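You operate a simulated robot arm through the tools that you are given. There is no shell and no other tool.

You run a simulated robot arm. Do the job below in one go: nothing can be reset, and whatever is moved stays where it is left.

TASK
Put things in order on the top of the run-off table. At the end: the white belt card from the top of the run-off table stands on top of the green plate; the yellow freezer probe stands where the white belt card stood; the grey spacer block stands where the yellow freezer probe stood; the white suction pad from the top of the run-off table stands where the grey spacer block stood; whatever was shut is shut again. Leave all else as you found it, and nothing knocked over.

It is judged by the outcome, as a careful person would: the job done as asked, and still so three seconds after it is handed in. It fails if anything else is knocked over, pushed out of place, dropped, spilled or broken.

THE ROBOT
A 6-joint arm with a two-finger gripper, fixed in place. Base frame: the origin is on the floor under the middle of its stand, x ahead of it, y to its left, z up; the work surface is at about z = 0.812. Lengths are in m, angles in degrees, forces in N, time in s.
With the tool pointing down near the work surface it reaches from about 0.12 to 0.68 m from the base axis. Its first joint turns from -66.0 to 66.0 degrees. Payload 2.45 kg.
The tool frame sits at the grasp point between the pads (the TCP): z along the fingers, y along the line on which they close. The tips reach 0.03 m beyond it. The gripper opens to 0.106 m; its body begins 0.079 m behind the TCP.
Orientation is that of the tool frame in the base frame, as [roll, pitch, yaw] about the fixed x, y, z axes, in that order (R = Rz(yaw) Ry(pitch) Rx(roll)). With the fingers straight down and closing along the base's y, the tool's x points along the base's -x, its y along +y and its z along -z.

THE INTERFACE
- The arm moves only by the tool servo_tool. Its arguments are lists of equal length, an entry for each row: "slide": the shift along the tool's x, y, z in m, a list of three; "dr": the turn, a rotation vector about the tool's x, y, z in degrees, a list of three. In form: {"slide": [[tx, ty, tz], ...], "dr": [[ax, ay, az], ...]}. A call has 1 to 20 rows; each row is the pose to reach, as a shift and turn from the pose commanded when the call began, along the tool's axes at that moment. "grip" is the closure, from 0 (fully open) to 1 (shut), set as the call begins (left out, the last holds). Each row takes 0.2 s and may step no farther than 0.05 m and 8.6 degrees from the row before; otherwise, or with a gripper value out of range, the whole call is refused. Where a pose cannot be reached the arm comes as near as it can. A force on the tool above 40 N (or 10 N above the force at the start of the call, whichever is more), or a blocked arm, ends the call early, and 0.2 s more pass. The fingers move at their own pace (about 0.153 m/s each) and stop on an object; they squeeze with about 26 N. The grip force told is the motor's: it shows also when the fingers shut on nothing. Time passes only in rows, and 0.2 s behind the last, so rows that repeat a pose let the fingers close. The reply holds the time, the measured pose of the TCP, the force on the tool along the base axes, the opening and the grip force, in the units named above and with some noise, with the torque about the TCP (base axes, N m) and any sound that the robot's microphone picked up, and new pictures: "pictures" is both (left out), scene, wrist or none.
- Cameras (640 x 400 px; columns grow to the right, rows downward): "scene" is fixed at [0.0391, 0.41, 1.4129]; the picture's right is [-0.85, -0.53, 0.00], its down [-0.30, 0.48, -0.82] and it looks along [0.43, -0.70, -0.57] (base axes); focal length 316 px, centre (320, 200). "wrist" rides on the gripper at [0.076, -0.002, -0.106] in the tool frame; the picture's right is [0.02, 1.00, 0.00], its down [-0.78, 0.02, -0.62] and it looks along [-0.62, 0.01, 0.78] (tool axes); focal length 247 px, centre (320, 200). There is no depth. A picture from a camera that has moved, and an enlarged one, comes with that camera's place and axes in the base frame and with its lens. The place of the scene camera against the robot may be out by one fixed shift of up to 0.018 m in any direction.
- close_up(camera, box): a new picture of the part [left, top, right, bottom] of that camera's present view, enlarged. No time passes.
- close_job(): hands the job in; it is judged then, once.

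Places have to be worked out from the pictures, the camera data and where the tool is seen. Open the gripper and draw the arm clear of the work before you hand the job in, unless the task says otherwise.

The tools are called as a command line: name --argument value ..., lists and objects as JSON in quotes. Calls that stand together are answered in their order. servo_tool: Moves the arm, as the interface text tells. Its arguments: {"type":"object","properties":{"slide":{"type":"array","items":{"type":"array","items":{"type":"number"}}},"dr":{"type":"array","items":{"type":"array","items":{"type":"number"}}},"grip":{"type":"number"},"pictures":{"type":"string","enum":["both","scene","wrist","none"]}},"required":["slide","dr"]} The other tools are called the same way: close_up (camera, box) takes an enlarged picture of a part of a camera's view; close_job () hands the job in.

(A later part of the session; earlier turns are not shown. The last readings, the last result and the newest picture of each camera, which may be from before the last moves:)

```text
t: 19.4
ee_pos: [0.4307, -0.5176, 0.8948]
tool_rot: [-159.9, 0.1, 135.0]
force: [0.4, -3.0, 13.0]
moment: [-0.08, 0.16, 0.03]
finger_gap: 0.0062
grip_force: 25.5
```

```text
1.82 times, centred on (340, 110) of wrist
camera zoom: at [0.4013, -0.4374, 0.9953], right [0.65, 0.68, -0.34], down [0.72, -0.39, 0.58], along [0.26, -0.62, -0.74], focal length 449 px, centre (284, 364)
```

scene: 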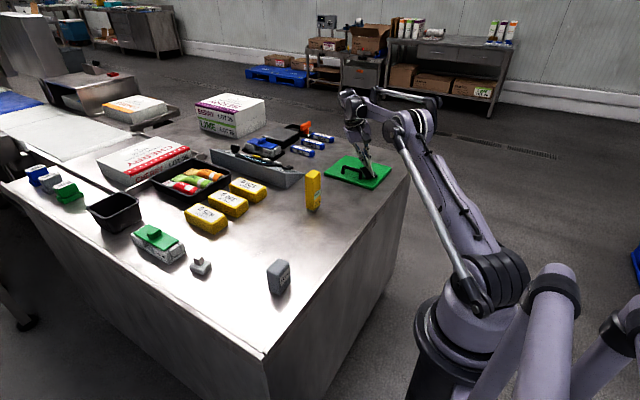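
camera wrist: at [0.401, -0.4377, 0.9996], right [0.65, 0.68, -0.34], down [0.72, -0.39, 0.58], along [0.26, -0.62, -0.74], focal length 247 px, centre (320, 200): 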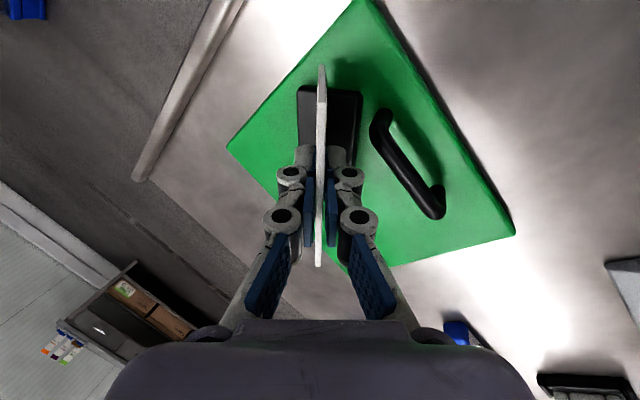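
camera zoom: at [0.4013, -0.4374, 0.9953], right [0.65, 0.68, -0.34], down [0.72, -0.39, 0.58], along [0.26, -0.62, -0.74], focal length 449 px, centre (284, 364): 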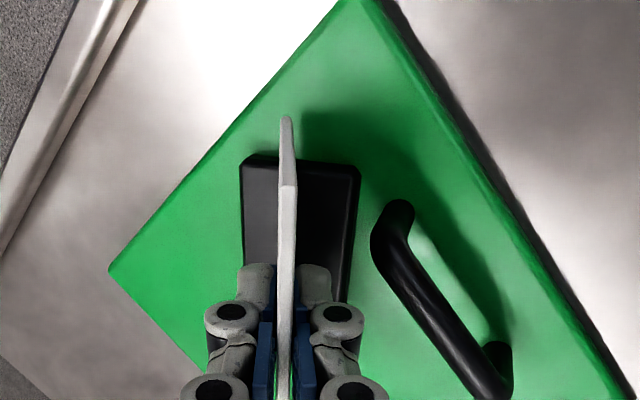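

The base sits flat on the plate. I relieve the press by about 1.5 mm, then open the fingers only part way so they stay off the handle.

servo_tool --slide '[[0, -0.0004, -0.0011], [0, -0.0004, -0.0011]]' --dr '[[0, 0, 0], [0, 0, 0]]' --pictures "none"

servo_tool --slide '[[0, 0, 0], [0, 0, 0], [0, 0, 0]]' --dr '[[0, 0, 0], [0, 0, 0], [0, 0, 0]]' --grip 0.72

close_up --camera "scene" --box '[335, 130, 405, 190]'

close_up --camera "wrist" --box '[180, 0, 500, 220]'

```text
t: 20.0
ee_pos: [0.431, -0.5175, 0.8942]
tool_rot: [-160.0, -0.1, 135.0]
force: [-2.6, -1.4, 7.9]
moment: [-0.03, 0.11, 0.0]
finger_gap: 0.0063
grip_force: 26.0
```

```text
t: 20.8
ee_pos: [0.4312, -0.5166, 0.8941]
tool_rot: [-160.0, 0.0, 135.0]
force: [0.1, -0.5, -0.2]
moment: [-0.03, -0.04, 0.02]
finger_gap: 0.0296
grip_force: 0.1
camera wrist: at [0.4018, -0.4378, 0.9954], right [0.65, 0.68, -0.34], down [0.72, -0.39, 0.58], along [0.26, -0.62, -0.74], focal length 247 px, centre (320, 200)
```

scene: 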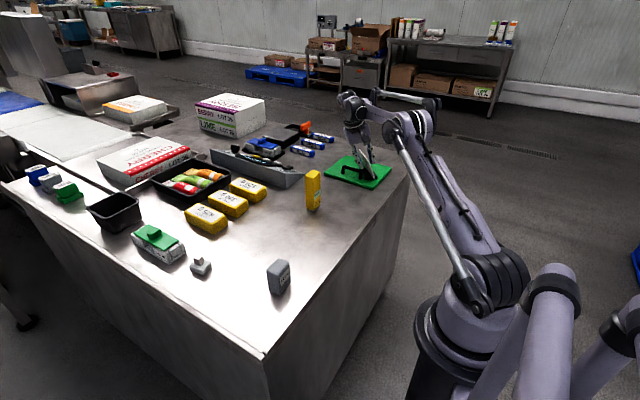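
wrist: 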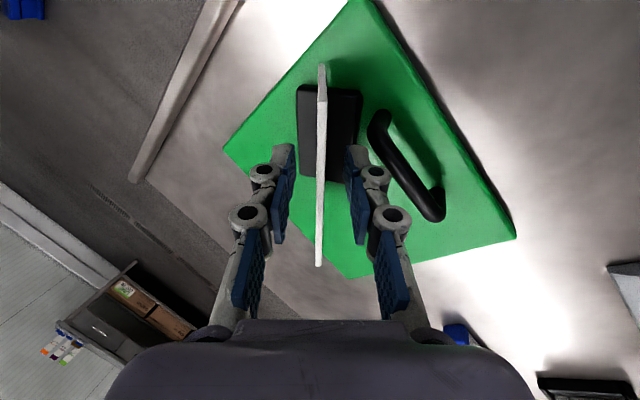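

```text
6.67 times, centred on (370, 160) of scene
camera zoom: at [0.0391, 0.41, 1.4129], right [-0.85, -0.53, 0.0], down [-0.3, 0.48, -0.82], along [0.43, -0.7, -0.57], focal length 2105 px, centre (-13, 467)
```

zoom: 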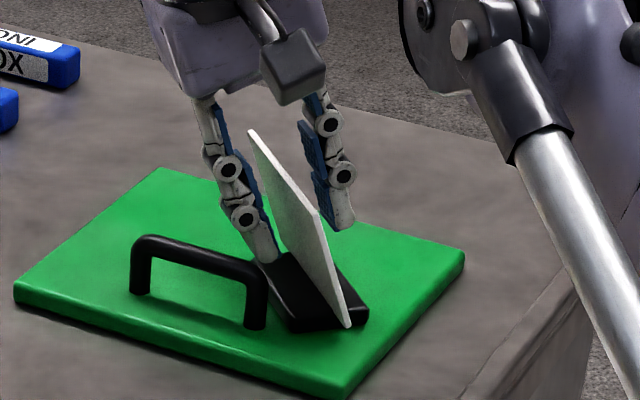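

```text
1.82 times, centred on (340, 110) of wrist
camera zoom: at [0.4018, -0.4378, 0.9954], right [0.65, 0.68, -0.34], down [0.72, -0.39, 0.58], along [0.26, -0.62, -0.74], focal length 449 px, centre (284, 364)
```

zoom: 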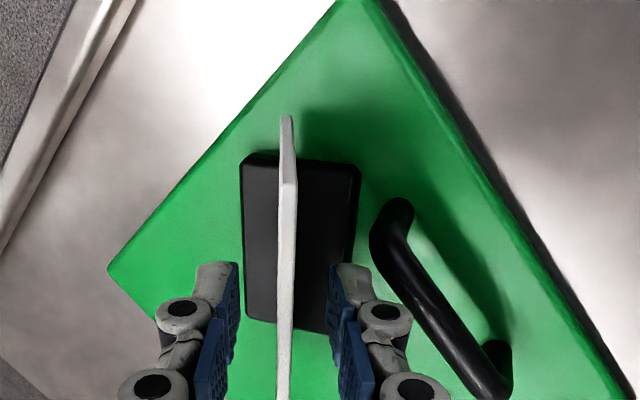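

The card stands free on the plate and the force is zero. I withdraw the fingers along the card's plane.

servo_tool --slide '[[0, 0, -0.015], [0, 0, -0.035], [0, 0, -0.065], [0, 0, -0.065]]' --dr '[[0, 0, 0], [0, 0, 0], [0, 0, 0], [0, 0, 0]]'

close_up --camera "scene" --box '[335, 130, 405, 190]'

```text
t: 21.8
ee_pos: [0.4478, -0.5022, 0.9556]
tool_rot: [-159.9, 0.0, 135.0]
force: [0.0, 0.3, -0.3]
moment: [0.0, -0.01, 0.0]
finger_gap: 0.0296
grip_force: 0.1
camera wrist: at [0.4169, -0.422, 1.0561], right [0.65, 0.68, -0.34], down [0.72, -0.39, 0.58], along [0.26, -0.62, -0.74], focal length 247 px, centre (320, 200)
```

scene: 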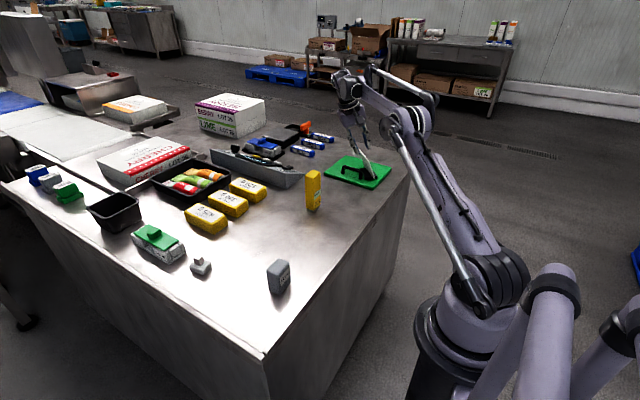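
wrist: 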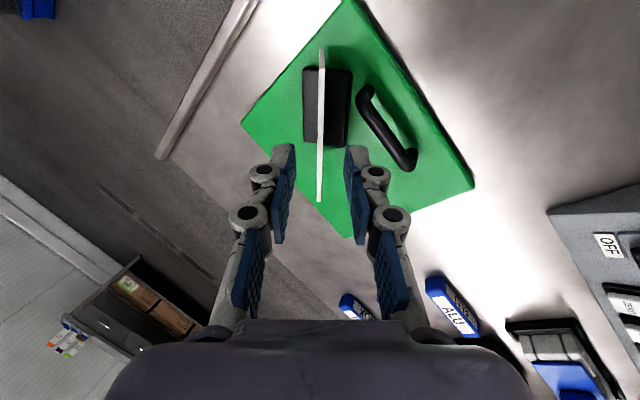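

```text
6.67 times, centred on (370, 160) of scene
camera zoom: at [0.0391, 0.41, 1.4129], right [-0.85, -0.53, 0.0], down [-0.3, 0.48, -0.82], along [0.43, -0.7, -0.57], focal length 2105 px, centre (-13, 467)
```

zoom: 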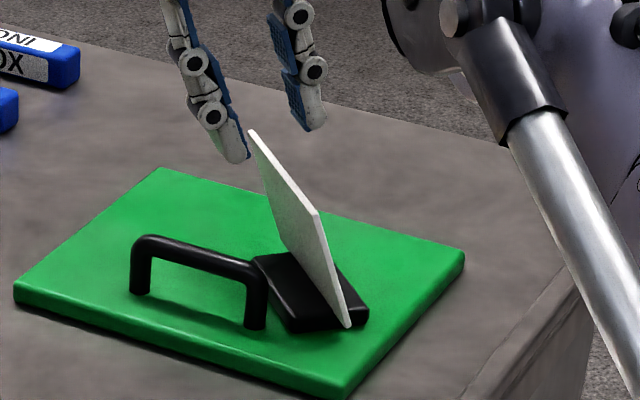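

The card stands well on the plate and the fingers are above it. I move inward over toward the probe while bringing the tool back to vertical.

servo_tool --slide '[[0.0311, 0.0174, -0.0285], [0.0622, 0.0347, -0.0571], [0.0934, 0.0521, -0.0856], [0.1245, 0.0694, -0.1142], [0.1556, 0.0868, -0.1427], [0.1556, 0.0868, -0.1427]]' --dr '[[-4, 0, 0], [-8, 0, 0], [-12, 0, 0], [-16, 0, 0], [-20, 0, 0], [-20, 0, 0]]'

```text
t: 23.2
ee_pos: [0.4311, -0.2952, 1.0604]
tool_rot: [179.9, 0.1, 134.9]
force: [-0.1, 0.3, 0.8]
moment: [-0.03, -0.01, 0.01]
finger_gap: 0.0296
grip_force: 0.0
camera wrist: at [0.3754, -0.2423, 1.1665], right [0.69, 0.72, 0.0], down [0.56, -0.54, 0.62], along [0.45, -0.43, -0.78], focal length 247 px, centre (320, 200)
```

scene: 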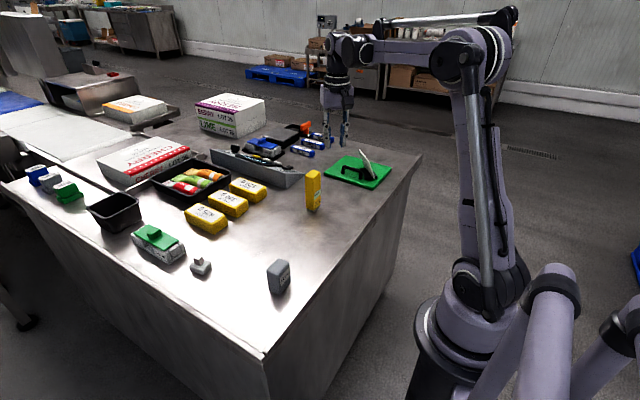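
wrist: 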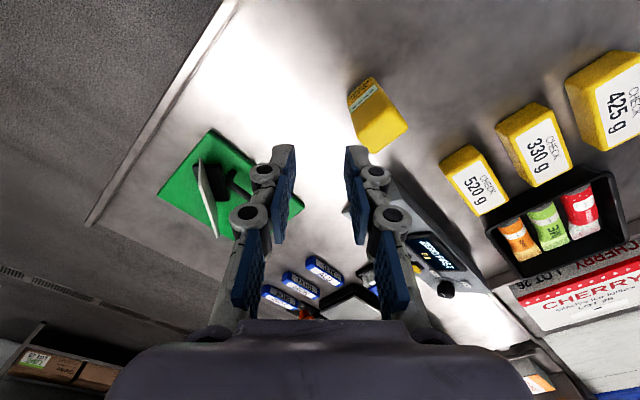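

Arm is compact again with the elbow up. I turn the tool so the fingers close along y, open them, and view the probe.

servo_tool --slide '[[0.0042, 0.0016, -0.0033], [0.0085, 0.0033, -0.0067], [0.0127, 0.005, -0.01], [0.017, 0.0066, -0.0133], [0.0212, 0.0083, -0.0167], [0.0255, 0.0099, -0.02]]' --dr '[[0, 0, -7.5], [0, 0, -15], [0, 0, -22.5], [0, 0, -30], [0, 0, -37.5], [0, 0, -45]]' --grip 0

close_up --camera "wrist" --box '[250, 40, 400, 170]'

```text
t: 24.6
ee_pos: [0.4189, -0.2748, 1.0789]
tool_rot: [-179.9, 0.1, -179.8]
force: [0.7, 0.1, -0.5]
moment: [0.02, 0.01, -0.02]
finger_gap: 0.1061
grip_force: 0.0
camera wrist: at [0.3428, -0.2745, 1.1865], right [-0.02, 1.0, 0.0], down [0.78, 0.02, 0.62], along [0.62, 0.01, -0.78], focal length 247 px, centre (320, 200)
```

scene: 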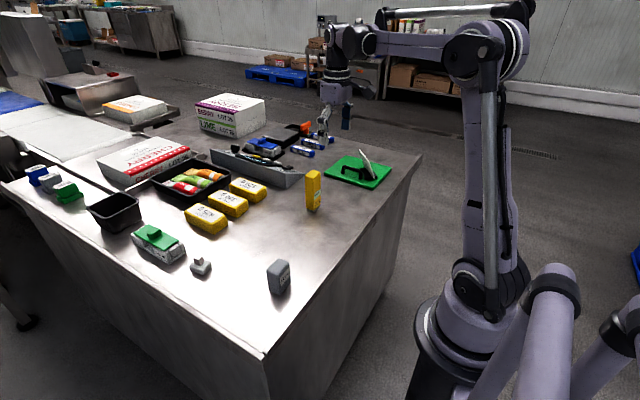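
wrist: 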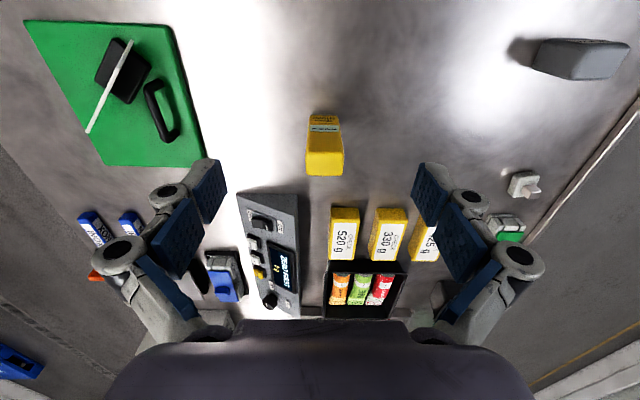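

```text
3.08 times, centred on (325, 105) of wrist
camera zoom: at [0.3428, -0.2745, 1.1865], right [-0.02, 1.0, 0.0], down [0.78, 0.02, 0.62], along [0.62, 0.01, -0.78], focal length 760 px, centre (305, 492)
```

zoom: 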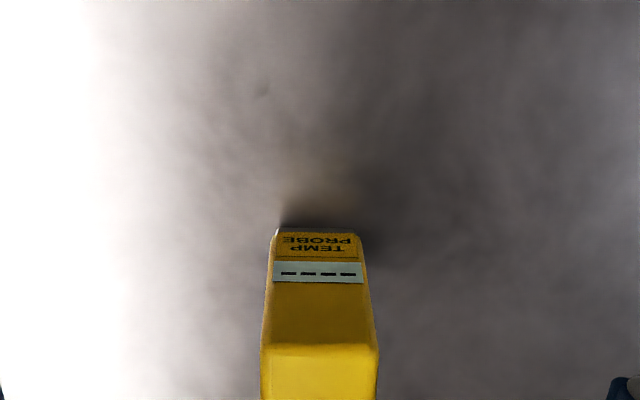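

The probe stands at about (0.486,-0.267), roughly 40 mm wide along y and 31 mm deep along x. I go above it with the fingers straddling in y.

servo_tool --slide '[[-0.0223, 0.0026, 0.029], [-0.0447, 0.0052, 0.058], [-0.067, 0.0078, 0.085], [-0.067, 0.0078, 0.085]]' --dr '[[0, 0, 0], [0, 0, 0], [0, 0, 0], [0, 0, 0]]'

close_up --camera "wrist" --box '[200, 20, 440, 220]'

close_up --camera "scene" --box '[260, 120, 380, 220]'

```text
t: 25.6
ee_pos: [0.4819, -0.2653, 0.995]
tool_rot: [180.0, 0.0, 179.9]
force: [0.1, -0.3, -0.5]
moment: [-0.03, 0.03, -0.01]
finger_gap: 0.106
grip_force: 0.1
camera wrist: at [0.4053, -0.2662, 1.102], right [-0.02, 1.0, 0.0], down [0.78, 0.02, 0.62], along [0.62, 0.01, -0.78], focal length 247 px, centre (320, 200)
```

scene: 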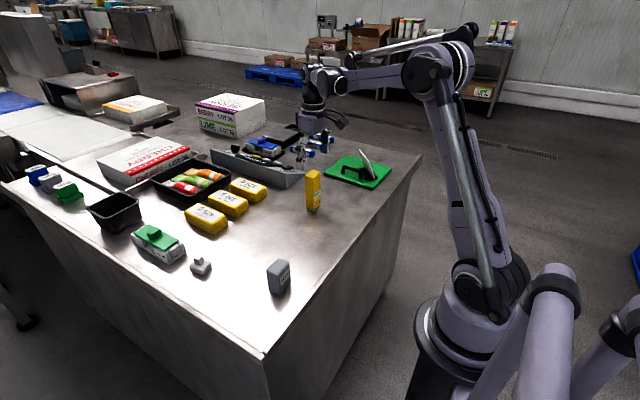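
wrist: 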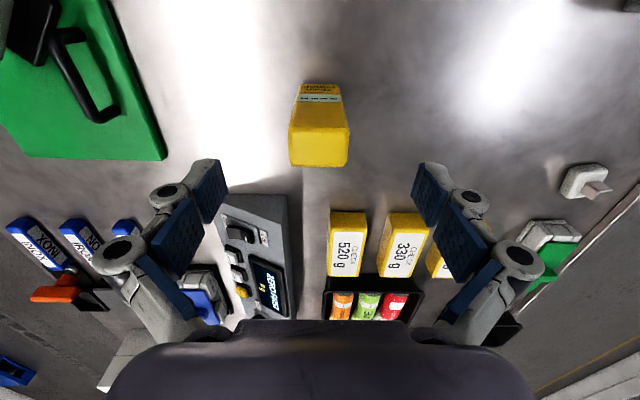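

```text
2.00 times, centred on (320, 120) of wrist
camera zoom: at [0.4053, -0.2662, 1.102], right [-0.02, 1.0, 0.0], down [0.78, 0.02, 0.62], along [0.62, 0.01, -0.78], focal length 494 px, centre (320, 360)
```

zoom: 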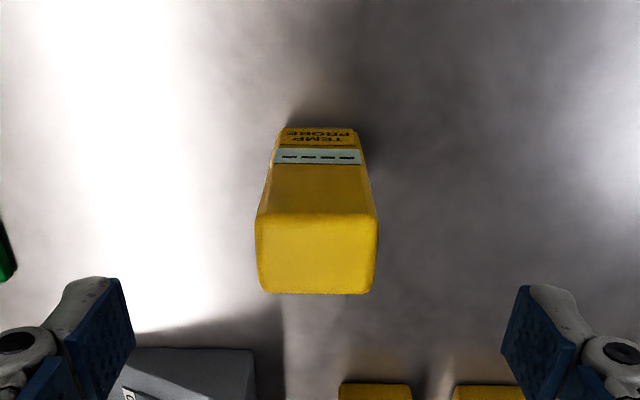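

```text
4.00 times, centred on (320, 170) of scene
camera zoom: at [0.0391, 0.41, 1.4129], right [-0.85, -0.53, 0.0], down [-0.3, 0.48, -0.82], along [0.43, -0.7, -0.57], focal length 1263 px, centre (320, 320)
```

zoom: 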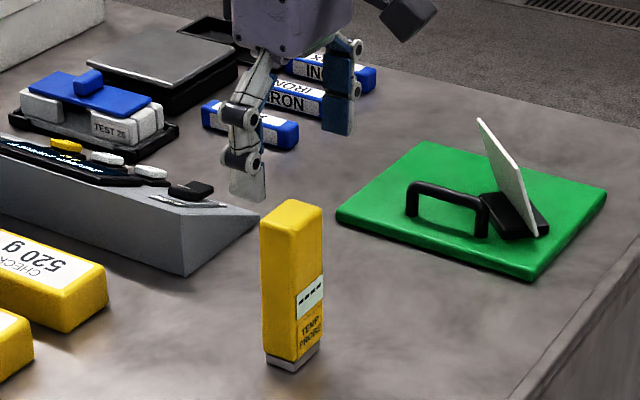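

Probe centre is at about (0.485,-0.2665); the tool is over it within 3 mm. I descend straight with the fingers either side.

servo_tool --slide '[[-0.003, -0.001, 0.02], [-0.003, -0.001, 0.045], [-0.003, -0.001, 0.07], [-0.003, -0.001, 0.09], [-0.003, -0.001, 0.1], [-0.003, -0.001, 0.1]]' --dr '[[0, 0, 0], [0, 0, 0], [0, 0, 0], [0, 0, 0], [0, 0, 0], [0, 0, 0]]'

close_up --camera "wrist" --box '[200, 20, 440, 220]'

close_up --camera "scene" --box '[260, 130, 380, 230]'

```text
t: 27.0
ee_pos: [0.4889, -0.2686, 0.8934]
tool_rot: [180.0, -0.1, -180.0]
force: [0.9, -0.3, -0.3]
moment: [0.0, 0.03, -0.02]
finger_gap: 0.106
grip_force: 0.0
camera wrist: at [0.4119, -0.2687, 0.9997], right [-0.02, 1.0, 0.0], down [0.78, 0.02, 0.62], along [0.62, 0.01, -0.78], focal length 247 px, centre (320, 200)
```

scene: 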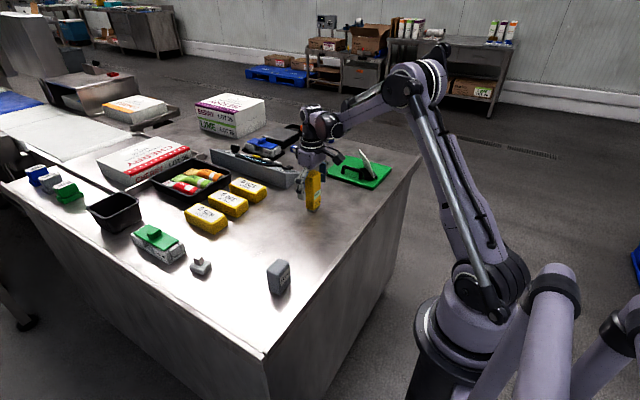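
wrist: 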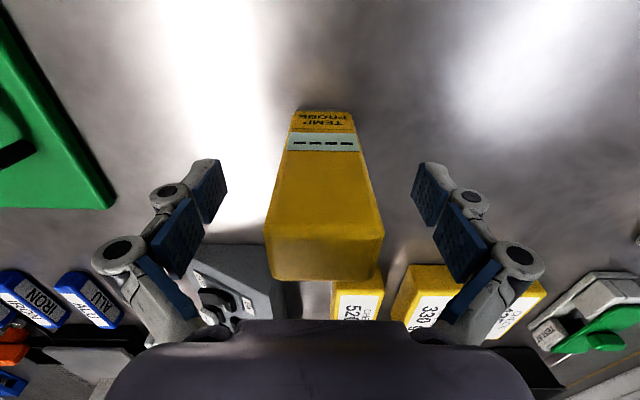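

```text
2.00 times, centred on (320, 120) of wrist
camera zoom: at [0.4119, -0.2687, 0.9997], right [-0.02, 1.0, 0.0], down [0.78, 0.02, 0.62], along [0.62, 0.01, -0.78], focal length 494 px, centre (320, 360)
```

zoom: 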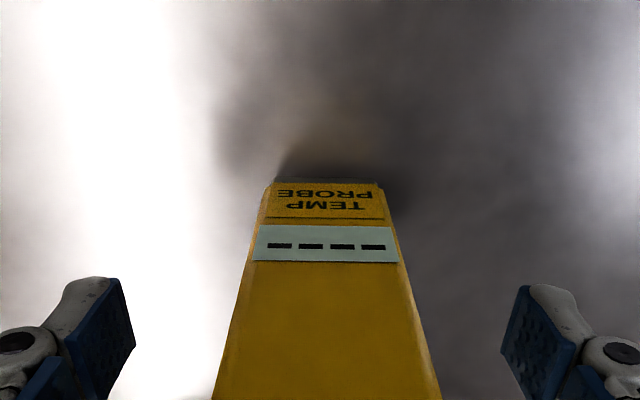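

```text
4.00 times, centred on (320, 180) of scene
camera zoom: at [0.0391, 0.41, 1.4129], right [-0.85, -0.53, 0.0], down [-0.3, 0.48, -0.82], along [0.43, -0.7, -0.57], focal length 1263 px, centre (320, 280)
```

zoom: 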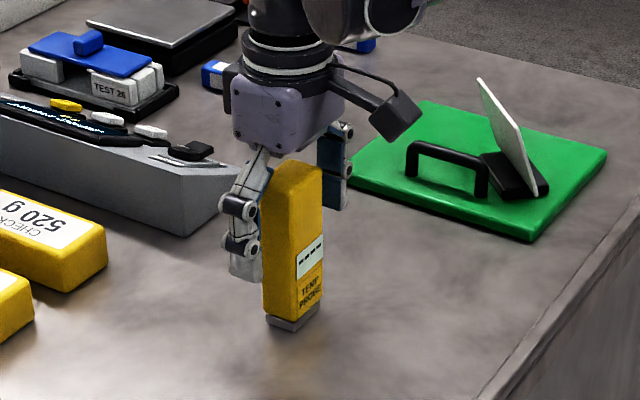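

The probe is between the fingers, well centred. I close the gripper and hold.

servo_tool --slide '[[0, 0, 0], [0, 0, 0], [0, 0, 0], [0, 0, 0]]' --dr '[[0, 0, 0], [0, 0, 0], [0, 0, 0], [0, 0, 0]]' --grip 1

close_up --camera "wrist" --box '[200, 20, 440, 220]'

```text
t: 28.0
ee_pos: [0.4898, -0.2677, 0.8936]
tool_rot: [-180.0, 0.1, 180.0]
force: [0.8, -0.4, 11.4]
moment: [0.05, -0.03, -0.01]
finger_gap: 0.0432
grip_force: 26.5
camera wrist: at [0.4119, -0.2685, 1.0003], right [-0.02, 1.0, 0.0], down [0.78, 0.02, 0.62], along [0.62, 0.01, -0.78], focal length 247 px, centre (320, 200)
```

scene: 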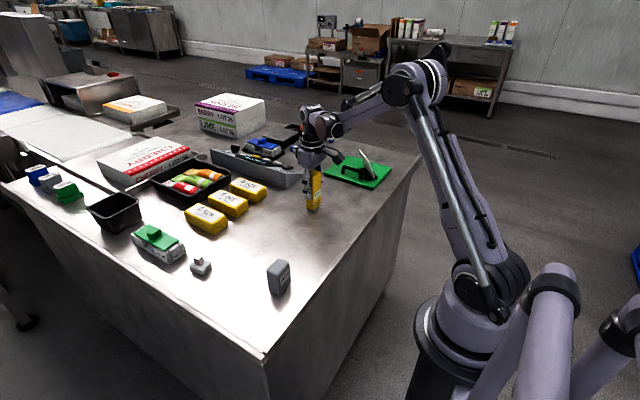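
wrist: 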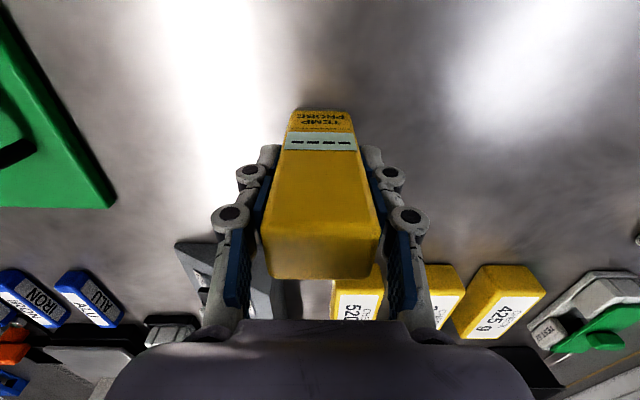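

```text
2.00 times, centred on (320, 120) of wrist
camera zoom: at [0.4119, -0.2685, 1.0003], right [-0.02, 1.0, 0.0], down [0.78, 0.02, 0.62], along [0.62, 0.01, -0.78], focal length 494 px, centre (320, 360)
```

zoom: 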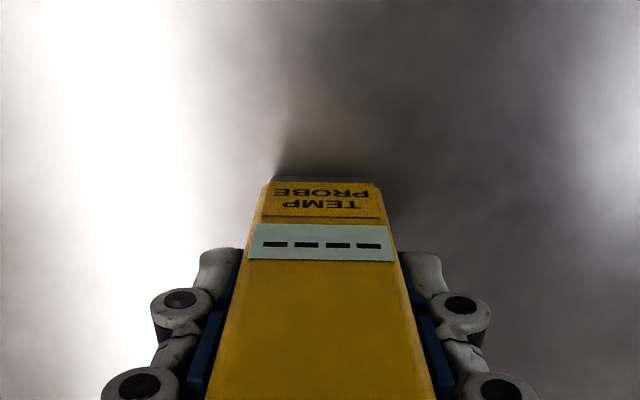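

The probe is held (43 mm). I lift it 7 cm and carry it straight along y to above the card's old place at about (0.4855,-0.0855).

servo_tool --slide '[[0, 0, -0.015], [0, 0, -0.04], [0, 0, -0.07], [0, 0.035, -0.07], [0, 0.075, -0.07], [0, 0.115, -0.07], [0, 0.15, -0.07], [0, 0.1825, -0.07], [0, 0.1825, -0.07]]' --dr '[[0, 0, 0], [0, 0, 0], [0, 0, 0], [0, 0, 0], [0, 0, 0], [0, 0, 0], [0, 0, 0], [0, 0, 0], [0, 0, 0]]'

close_up --camera "wrist" --box '[200, 20, 440, 220]'

```text
t: 30.0
ee_pos: [0.4905, -0.0839, 0.9646]
tool_rot: [180.0, 0.0, 179.9]
force: [-0.5, 1.2, -1.6]
moment: [-0.01, -0.02, 0.02]
finger_gap: 0.0432
grip_force: 26.1
camera wrist: at [0.4138, -0.085, 1.0718], right [-0.02, 1.0, 0.0], down [0.78, 0.02, 0.62], along [0.62, 0.01, -0.78], focal length 247 px, centre (320, 200)
```

scene: 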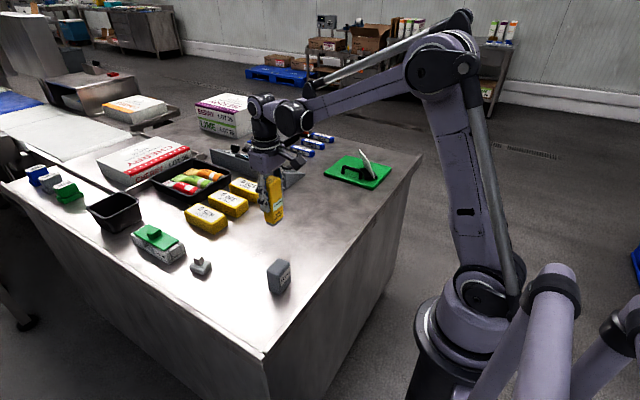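
wrist: 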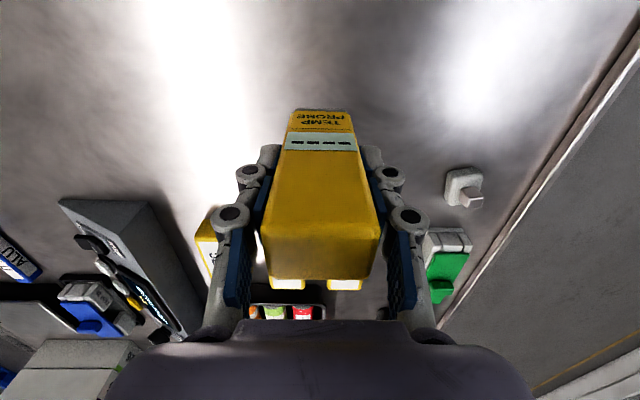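

```text
2.00 times, centred on (320, 120) of wrist
camera zoom: at [0.4138, -0.085, 1.0718], right [-0.02, 1.0, 0.0], down [0.78, 0.02, 0.62], along [0.62, 0.01, -0.78], focal length 494 px, centre (320, 360)
```

zoom: 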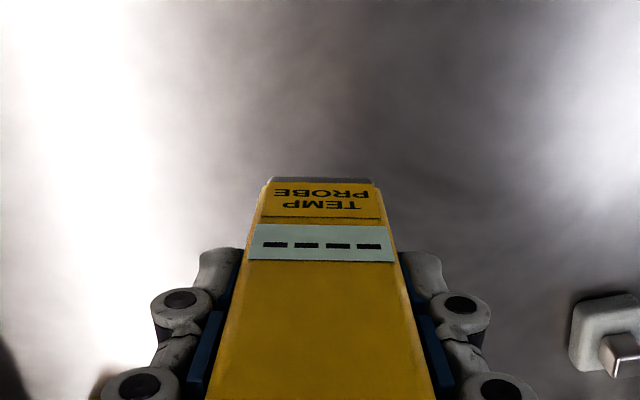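

The probe is held without slip over the spot. I lower it to about 5 mm above the table, with a small -2 mm x correction.

servo_tool --slide '[[0.002, -0.001, 0.02], [0.002, -0.001, 0.04], [0.002, -0.001, 0.055], [0.002, -0.001, 0.065], [0.002, -0.001, 0.065]]' --dr '[[0, 0, 0], [0, 0, 0], [0, 0, 0], [0, 0, 0], [0, 0, 0]]' --pictures "none"

servo_tool --slide '[[0, 0, 0.0015], [0, 0, 0.003], [0, 0, 0.003]]' --dr '[[0, 0, 0], [0, 0, 0], [0, 0, 0]]' --pictures "none"

```text
t: 31.2
ee_pos: [0.4865, -0.087, 0.8993]
tool_rot: [-180.0, 0.0, -180.0]
force: [0.4, -0.4, -1.9]
moment: [-0.02, -0.02, 0.02]
finger_gap: 0.0431
grip_force: 26.0
```

```text
t: 32.0
ee_pos: [0.4861, -0.0865, 0.8978]
tool_rot: [-180.0, 0.1, -179.9]
force: [-0.8, -0.1, -1.6]
moment: [0.01, 0.03, 0.04]
finger_gap: 0.0433
grip_force: 26.0
```

No contact yet. I continue down in 1.5 mm steps watching the force.

servo_tool --slide '[[0, 0, 0.0015], [0, 0, 0.0015]]' --dr '[[0, 0, 0], [0, 0, 0]]' --pictures "none"

servo_tool --slide '[[0, 0, 0.001], [0, 0, 0.001]]' --dr '[[0, 0, 0], [0, 0, 0]]' --pictures "none"

```text
t: 32.6
ee_pos: [0.486, -0.0859, 0.8957]
tool_rot: [180.0, 0.0, -180.0]
force: [-0.6, 0.4, -1.1]
moment: [-0.01, 0.0, 0.0]
finger_gap: 0.0436
grip_force: 26.3
```

```text
t: 33.2
ee_pos: [0.4861, -0.0855, 0.8931]
tool_rot: [-180.0, 0.0, 179.9]
force: [-0.1, -0.8, -1.9]
moment: [0.02, -0.03, -0.02]
finger_gap: 0.0432
grip_force: 26.0
```

Still no contact force; I continue in 1 mm steps.

servo_tool --slide '[[0, 0, 0.001], [0, 0, 0.001]]' --dr '[[0, 0, 0], [0, 0, 0]]' --pictures "none"

servo_tool --slide '[[0, 0, 0.001], [0, 0, 0.001]]' --dr '[[0, 0, 0], [0, 0, 0]]' --pictures "both"

close_up --camera "scene" --box '[230, 160, 320, 240]'

```text
t: 33.8
ee_pos: [0.4871, -0.0866, 0.8925]
tool_rot: [179.9, 0.1, -179.9]
force: [-1.2, 3.7, 20.4]
moment: [0.14, 0.04, -0.01]
finger_gap: 0.0436
grip_force: 26.2
```

```text
t: 34.4
ee_pos: [0.4866, -0.0854, 0.8927]
tool_rot: [180.0, 0.0, 180.0]
force: [-1.9, 2.6, 19.6]
moment: [0.12, 0.07, 0.0]
finger_gap: 0.0436
grip_force: 25.6
camera wrist: at [0.4092, -0.0866, 0.9987], right [-0.02, 1.0, 0.0], down [0.78, 0.02, 0.62], along [0.62, 0.01, -0.78], focal length 247 px, centre (320, 200)
```

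scene: 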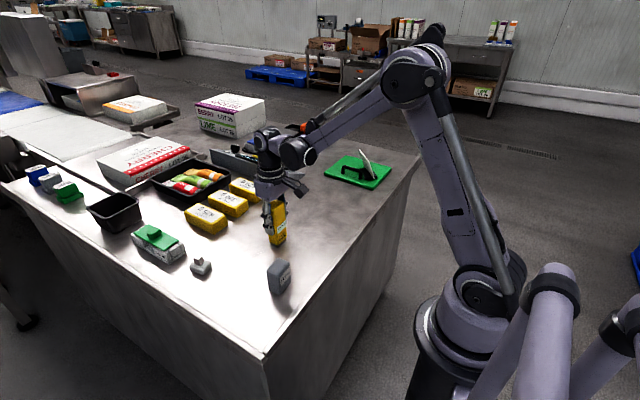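
wrist: 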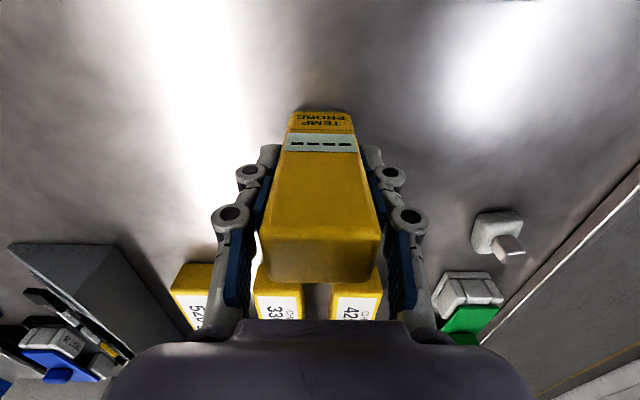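

```text
5.00 times, centred on (275, 200) of scene
camera zoom: at [0.0388, 0.4101, 1.4129], right [-0.85, -0.53, 0.0], down [-0.3, 0.48, -0.82], along [0.43, -0.7, -0.57], focal length 1578 px, centre (545, 200)
```

zoom: 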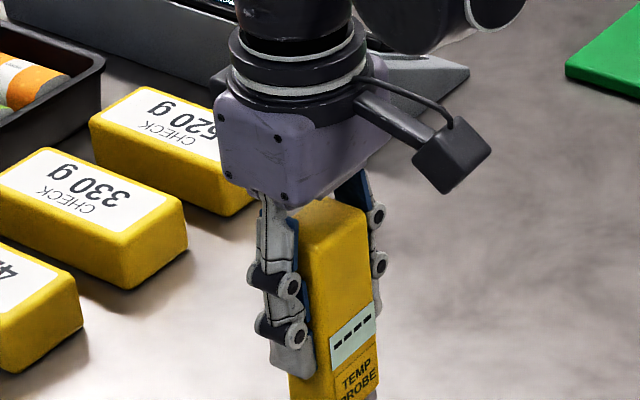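

The probe is on the table (20 N contact). I relieve the pressing and then open the fingers.

servo_tool --slide '[[-0.001, 0, -0.0015], [-0.001, 0, -0.0015]]' --dr '[[0, 0, 0], [0, 0, 0]]' --pictures "none"

servo_tool --slide '[[0, 0, 0], [0, 0, 0], [0, 0, 0]]' --dr '[[0, 0, 0], [0, 0, 0], [0, 0, 0]]' --grip 0.2

close_up --camera "wrist" --box '[200, 20, 440, 220]'

```text
t: 35.0
ee_pos: [0.4871, -0.087, 0.8934]
tool_rot: [-180.0, 0.1, -180.0]
force: [-0.7, 0.2, -1.8]
moment: [0.02, 0.03, -0.06]
finger_gap: 0.0435
grip_force: 25.6
```

```text
t: 35.8
ee_pos: [0.4877, -0.0871, 0.8934]
tool_rot: [179.9, 0.0, -179.9]
force: [-1.1, 0.4, 0.5]
moment: [-0.02, -0.04, 0.0]
finger_gap: 0.0847
grip_force: 0.0
camera wrist: at [0.4104, -0.0867, 1.0002], right [-0.02, 1.0, 0.0], down [0.78, 0.02, 0.62], along [0.62, 0.01, -0.78], focal length 247 px, centre (320, 200)
```

scene: 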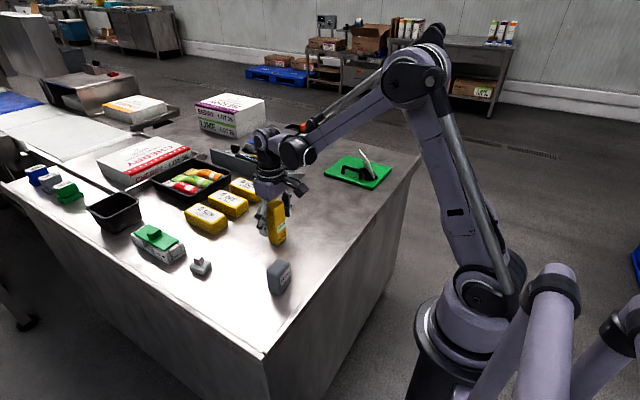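
wrist: 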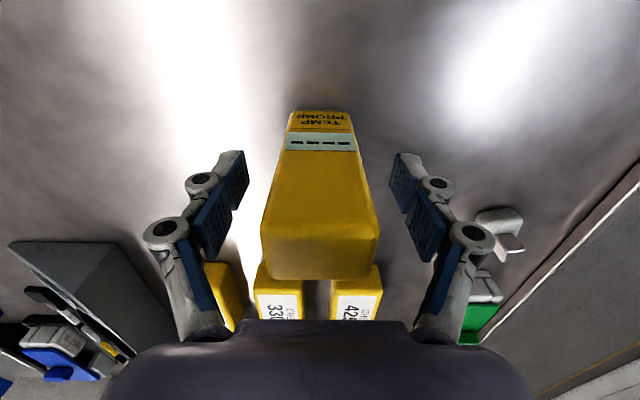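

```text
2.00 times, centred on (320, 120) of wrist
camera zoom: at [0.4104, -0.0867, 1.0002], right [-0.02, 1.0, 0.0], down [0.78, 0.02, 0.62], along [0.62, 0.01, -0.78], focal length 494 px, centre (320, 360)
```

zoom: 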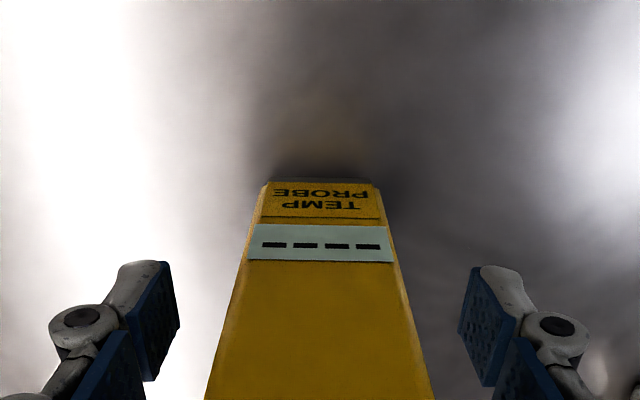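

The probe stands upright in the card's old place. I raise the open gripper clear and go to view the grey block.

servo_tool --slide '[[0, 0, -0.03], [0, 0, -0.075], [0, 0, -0.12], [0.03, 0.03, -0.14], [0.063, 0.06, -0.15], [0.095, 0.09, -0.15], [0.127, 0.117, -0.15], [0.127, 0.117, -0.15]]' --dr '[[0, 0, 0], [0, 0, 0], [0, 0, 0], [0, 0, 0], [0, 0, 0], [0, 0, 0], [0, 0, 0], [0, 0, 0]]' --grip 0

close_up --camera "wrist" --box '[250, 30, 400, 160]'

close_up --camera "scene" --box '[240, 180, 330, 310]'

```text
t: 37.6
ee_pos: [0.3589, 0.0333, 1.0437]
tool_rot: [-180.0, 0.0, 180.0]
force: [1.4, 0.2, 0.2]
moment: [0.0, -0.02, -0.02]
finger_gap: 0.1062
grip_force: 0.0
camera wrist: at [0.281, 0.0308, 1.1501], right [-0.02, 1.0, 0.0], down [0.78, 0.02, 0.62], along [0.62, 0.01, -0.78], focal length 247 px, centre (320, 200)
```

scene: 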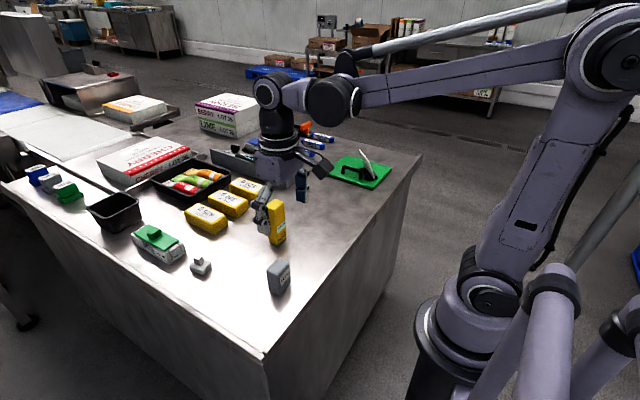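
wrist: 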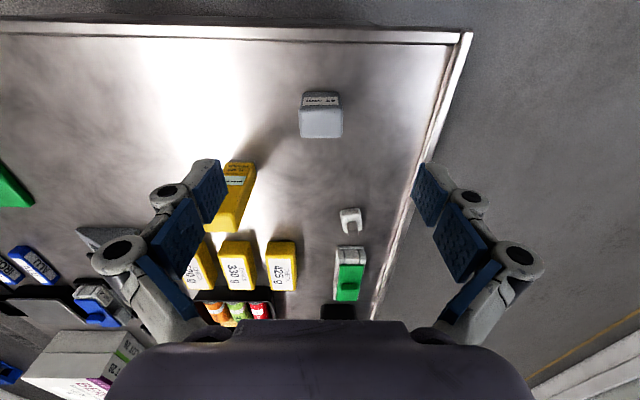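

```text
3.08 times, centred on (325, 95) of wrist
camera zoom: at [0.281, 0.0308, 1.1501], right [-0.02, 1.0, 0.0], down [0.78, 0.02, 0.62], along [0.62, 0.01, -0.78], focal length 760 px, centre (305, 523)
```

zoom: 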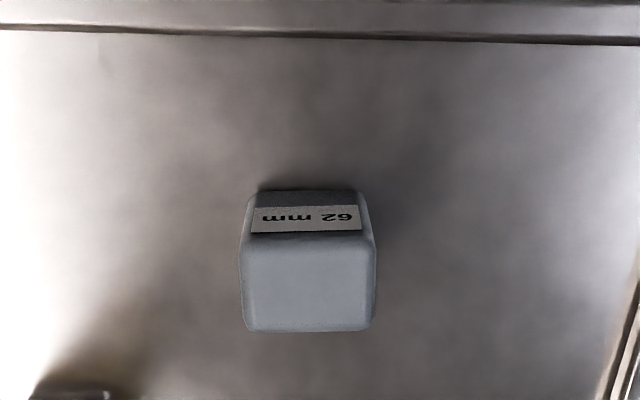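

```text
3.08 times, centred on (285, 245) of scene
camera zoom: at [0.0391, 0.41, 1.4129], right [-0.85, -0.53, 0.0], down [-0.3, 0.48, -0.82], along [0.43, -0.7, -0.57], focal length 971 px, centre (428, 62)
```

zoom: 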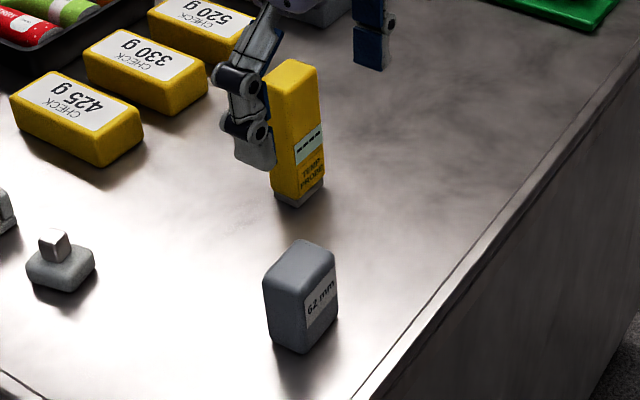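

The block (62 mm tall, about 47 mm wide in y, 35 mm deep in x) stands at about (0.388,0.0335). I move over it and lower to just above its top to check alignment.

servo_tool --slide '[[-0.01, 0, 0.04], [-0.02, 0, 0.08], [-0.03, 0, 0.112], [-0.03, 0, 0.112]]' --dr '[[0, 0, 0], [0, 0, 0], [0, 0, 0], [0, 0, 0]]'

close_up --camera "wrist" --box '[200, 20, 440, 220]'

```text
t: 38.6
ee_pos: [0.3881, 0.0305, 0.929]
tool_rot: [-180.0, 0.0, 180.0]
force: [-0.3, 0.1, -0.5]
moment: [0.01, 0.01, -0.02]
finger_gap: 0.1059
grip_force: 0.1
camera wrist: at [0.3112, 0.0296, 1.0358], right [-0.02, 1.0, 0.0], down [0.78, 0.02, 0.62], along [0.62, 0.01, -0.78], focal length 247 px, centre (320, 200)
```

scene: 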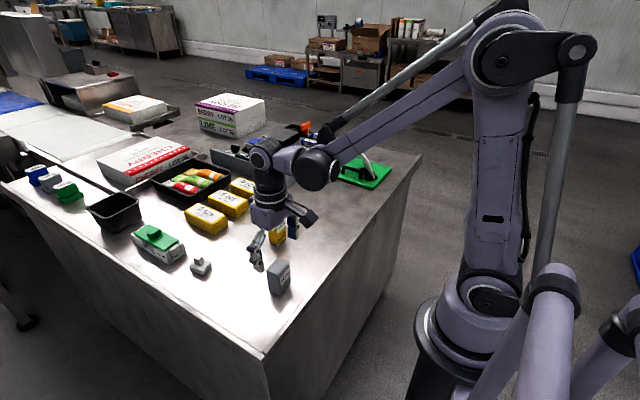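
wrist: 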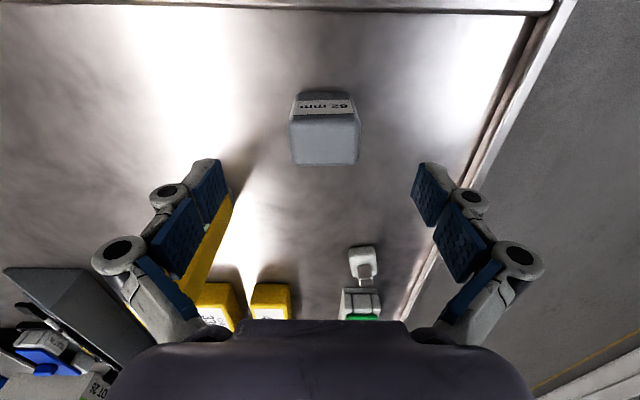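

```text
2.00 times, centred on (320, 120) of wrist
camera zoom: at [0.3112, 0.0296, 1.0358], right [-0.02, 1.0, 0.0], down [0.78, 0.02, 0.62], along [0.62, 0.01, -0.78], focal length 494 px, centre (320, 360)
```

zoom: 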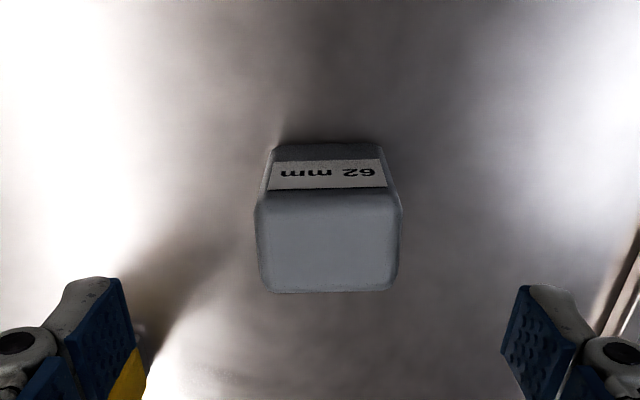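

Alignment is good, with a 3 mm shift needed in y; the probe is well clear of the fingers. I descend around the block.

servo_tool --slide '[[0, 0.003, 0.01], [0, 0.003, 0.035], [0, 0.003, 0.06], [0, 0.003, 0.076], [0, 0.003, 0.076]]' --dr '[[0, 0, 0], [0, 0, 0], [0, 0, 0], [0, 0, 0], [0, 0, 0]]'

close_up --camera "wrist" --box '[200, 20, 440, 220]'

```text
t: 39.8
ee_pos: [0.3909, 0.0362, 0.8546]
tool_rot: [180.0, 0.0, 180.0]
force: [0.3, 0.3, 0.9]
moment: [0.0, -0.01, 0.02]
finger_gap: 0.1061
grip_force: 0.2
camera wrist: at [0.3137, 0.0356, 0.962], right [-0.02, 1.0, 0.0], down [0.78, 0.02, 0.62], along [0.62, 0.01, -0.78], focal length 247 px, centre (320, 200)
```

scene: 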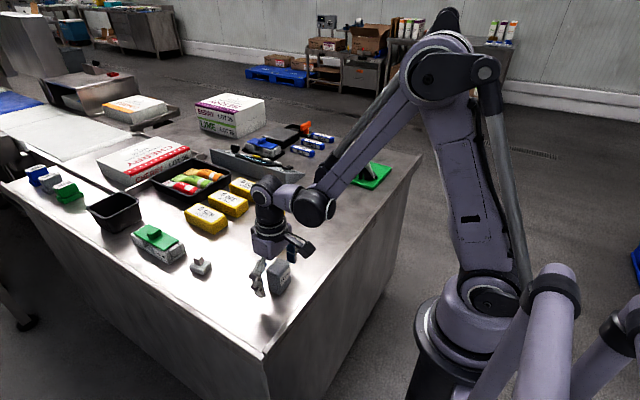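
wrist: 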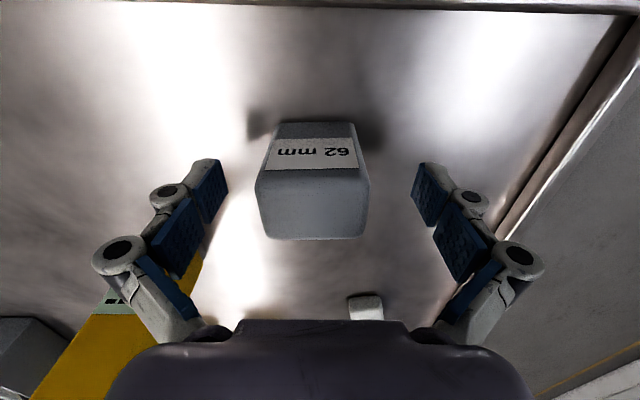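

```text
2.00 times, centred on (320, 120) of wrist
camera zoom: at [0.3137, 0.0356, 0.962], right [-0.02, 1.0, 0.0], down [0.78, 0.02, 0.62], along [0.62, 0.01, -0.78], focal length 494 px, centre (320, 360)
```

zoom: 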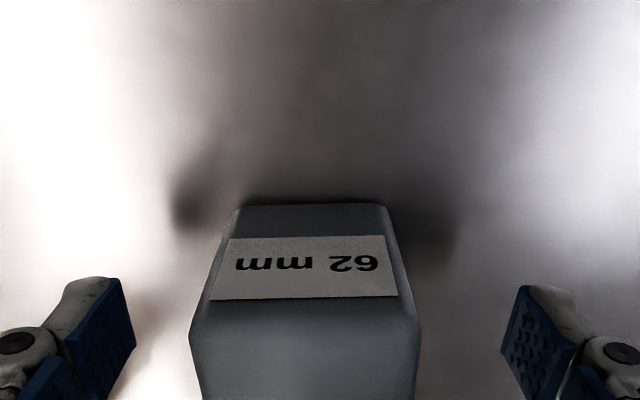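

The block sits about 3 mm toward -y of the finger centre. I shift by that amount, then close.

servo_tool --slide '[[0, -0.003, 0.001], [0, -0.003, 0.001]]' --dr '[[0, 0, 0], [0, 0, 0]]' --pictures "none"

servo_tool --slide '[[0, 0, 0], [0, 0, 0], [0, 0, 0], [0, 0, 0]]' --dr '[[0, 0, 0], [0, 0, 0], [0, 0, 0], [0, 0, 0]]' --grip 1

close_up --camera "wrist" --box '[200, 20, 440, 220]'

```text
t: 40.4
ee_pos: [0.39, 0.034, 0.855]
tool_rot: [-180.0, -0.1, -179.9]
force: [-1.0, -0.4, -0.6]
moment: [-0.04, -0.02, 0.02]
finger_gap: 0.1062
grip_force: 0.0
```

```text
t: 41.4
ee_pos: [0.3906, 0.0333, 0.8551]
tool_rot: [180.0, 0.2, -180.0]
force: [-0.6, 1.1, 8.2]
moment: [0.31, 0.04, 0.0]
finger_gap: 0.0495
grip_force: 26.0
camera wrist: at [0.3137, 0.032, 0.9618], right [-0.02, 1.0, 0.0], down [0.78, 0.02, 0.62], along [0.62, 0.01, -0.78], focal length 247 px, centre (320, 200)
```

scene: 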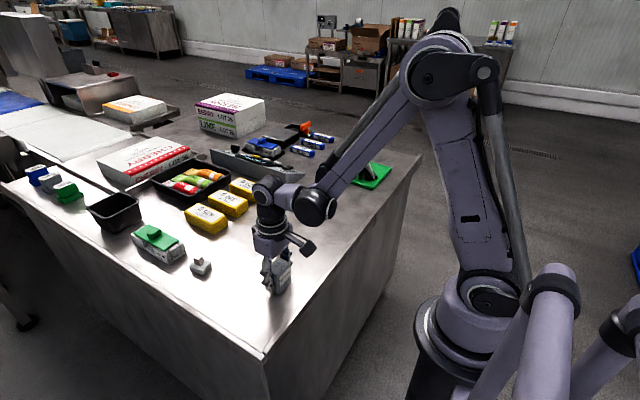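
wrist: 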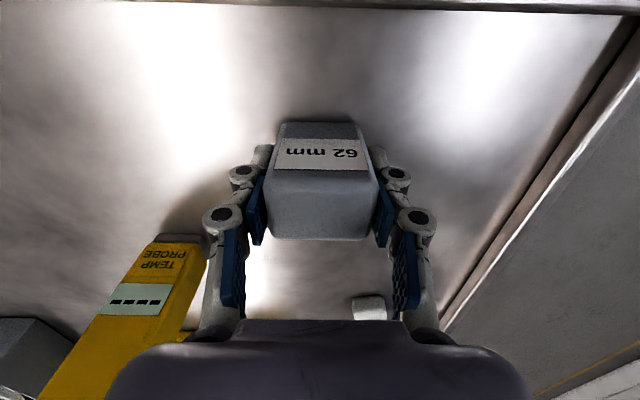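

```text
2.00 times, centred on (320, 120) of wrist
camera zoom: at [0.3137, 0.032, 0.9618], right [-0.02, 1.0, 0.0], down [0.78, 0.02, 0.62], along [0.62, 0.01, -0.78], focal length 494 px, centre (320, 360)
```

zoom: 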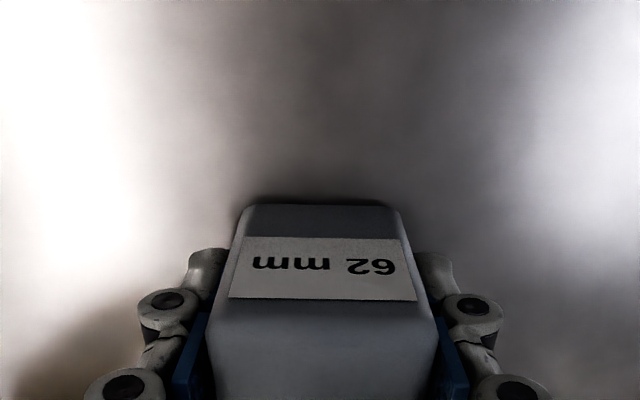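

The block is held (49.5 mm). I lift it 12 cm and carry it along the near side, well clear of the probe, to above the probe's old place at about (0.4855,-0.2665).

servo_tool --slide '[[0, 0, -0.015], [0, 0, -0.05], [0, 0, -0.09], [0, -0.02, -0.12], [0, -0.065, -0.12], [0, -0.11, -0.12], [0, -0.155, -0.12], [0, -0.195, -0.12], [-0.03, -0.23, -0.12], [-0.065, -0.265, -0.12], [-0.097, -0.2995, -0.12], [-0.097, -0.2995, -0.12]]' --dr '[[0, 0, 0], [0, 0, 0], [0, 0, 0], [0, 0, 0], [0, 0, 0], [0, 0, 0], [0, 0, 0], [0, 0, 0], [0, 0, 0], [0, 0, 0], [0, 0, 0], [0, 0, 0]]'

close_up --camera "wrist" --box '[200, 20, 440, 220]'

```text
t: 44.0
ee_pos: [0.4837, -0.2625, 0.9735]
tool_rot: [180.0, 0.0, -180.0]
force: [0.7, 0.4, -0.9]
moment: [-0.01, 0.0, -0.03]
finger_gap: 0.049
grip_force: 25.5
camera wrist: at [0.4073, -0.2646, 1.08], right [-0.02, 1.0, 0.0], down [0.78, 0.02, 0.62], along [0.62, 0.01, -0.78], focal length 247 px, centre (320, 200)
```

scene: 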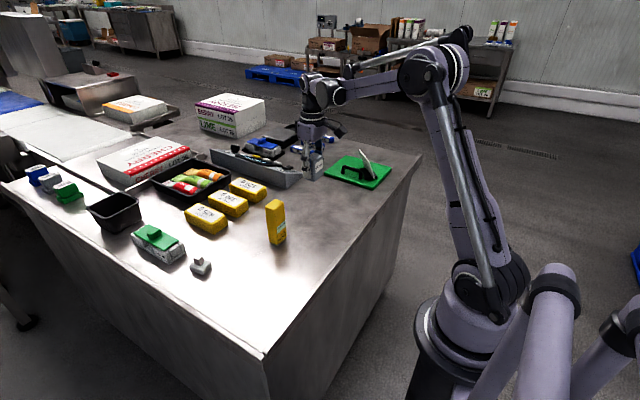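
wrist: 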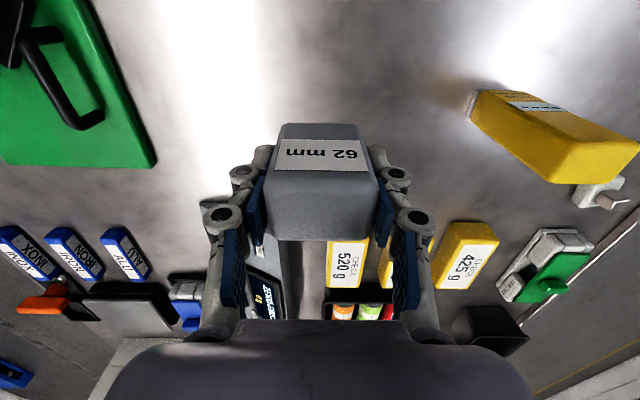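

```text
2.00 times, centred on (320, 120) of wrist
camera zoom: at [0.4073, -0.2646, 1.08], right [-0.02, 1.0, 0.0], down [0.78, 0.02, 0.62], along [0.62, 0.01, -0.78], focal length 494 px, centre (320, 360)
```

zoom: 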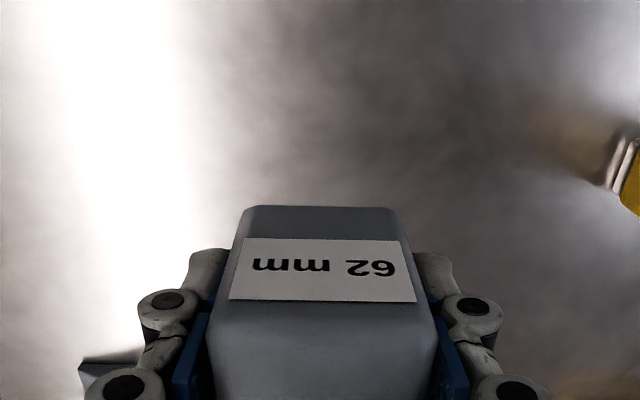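

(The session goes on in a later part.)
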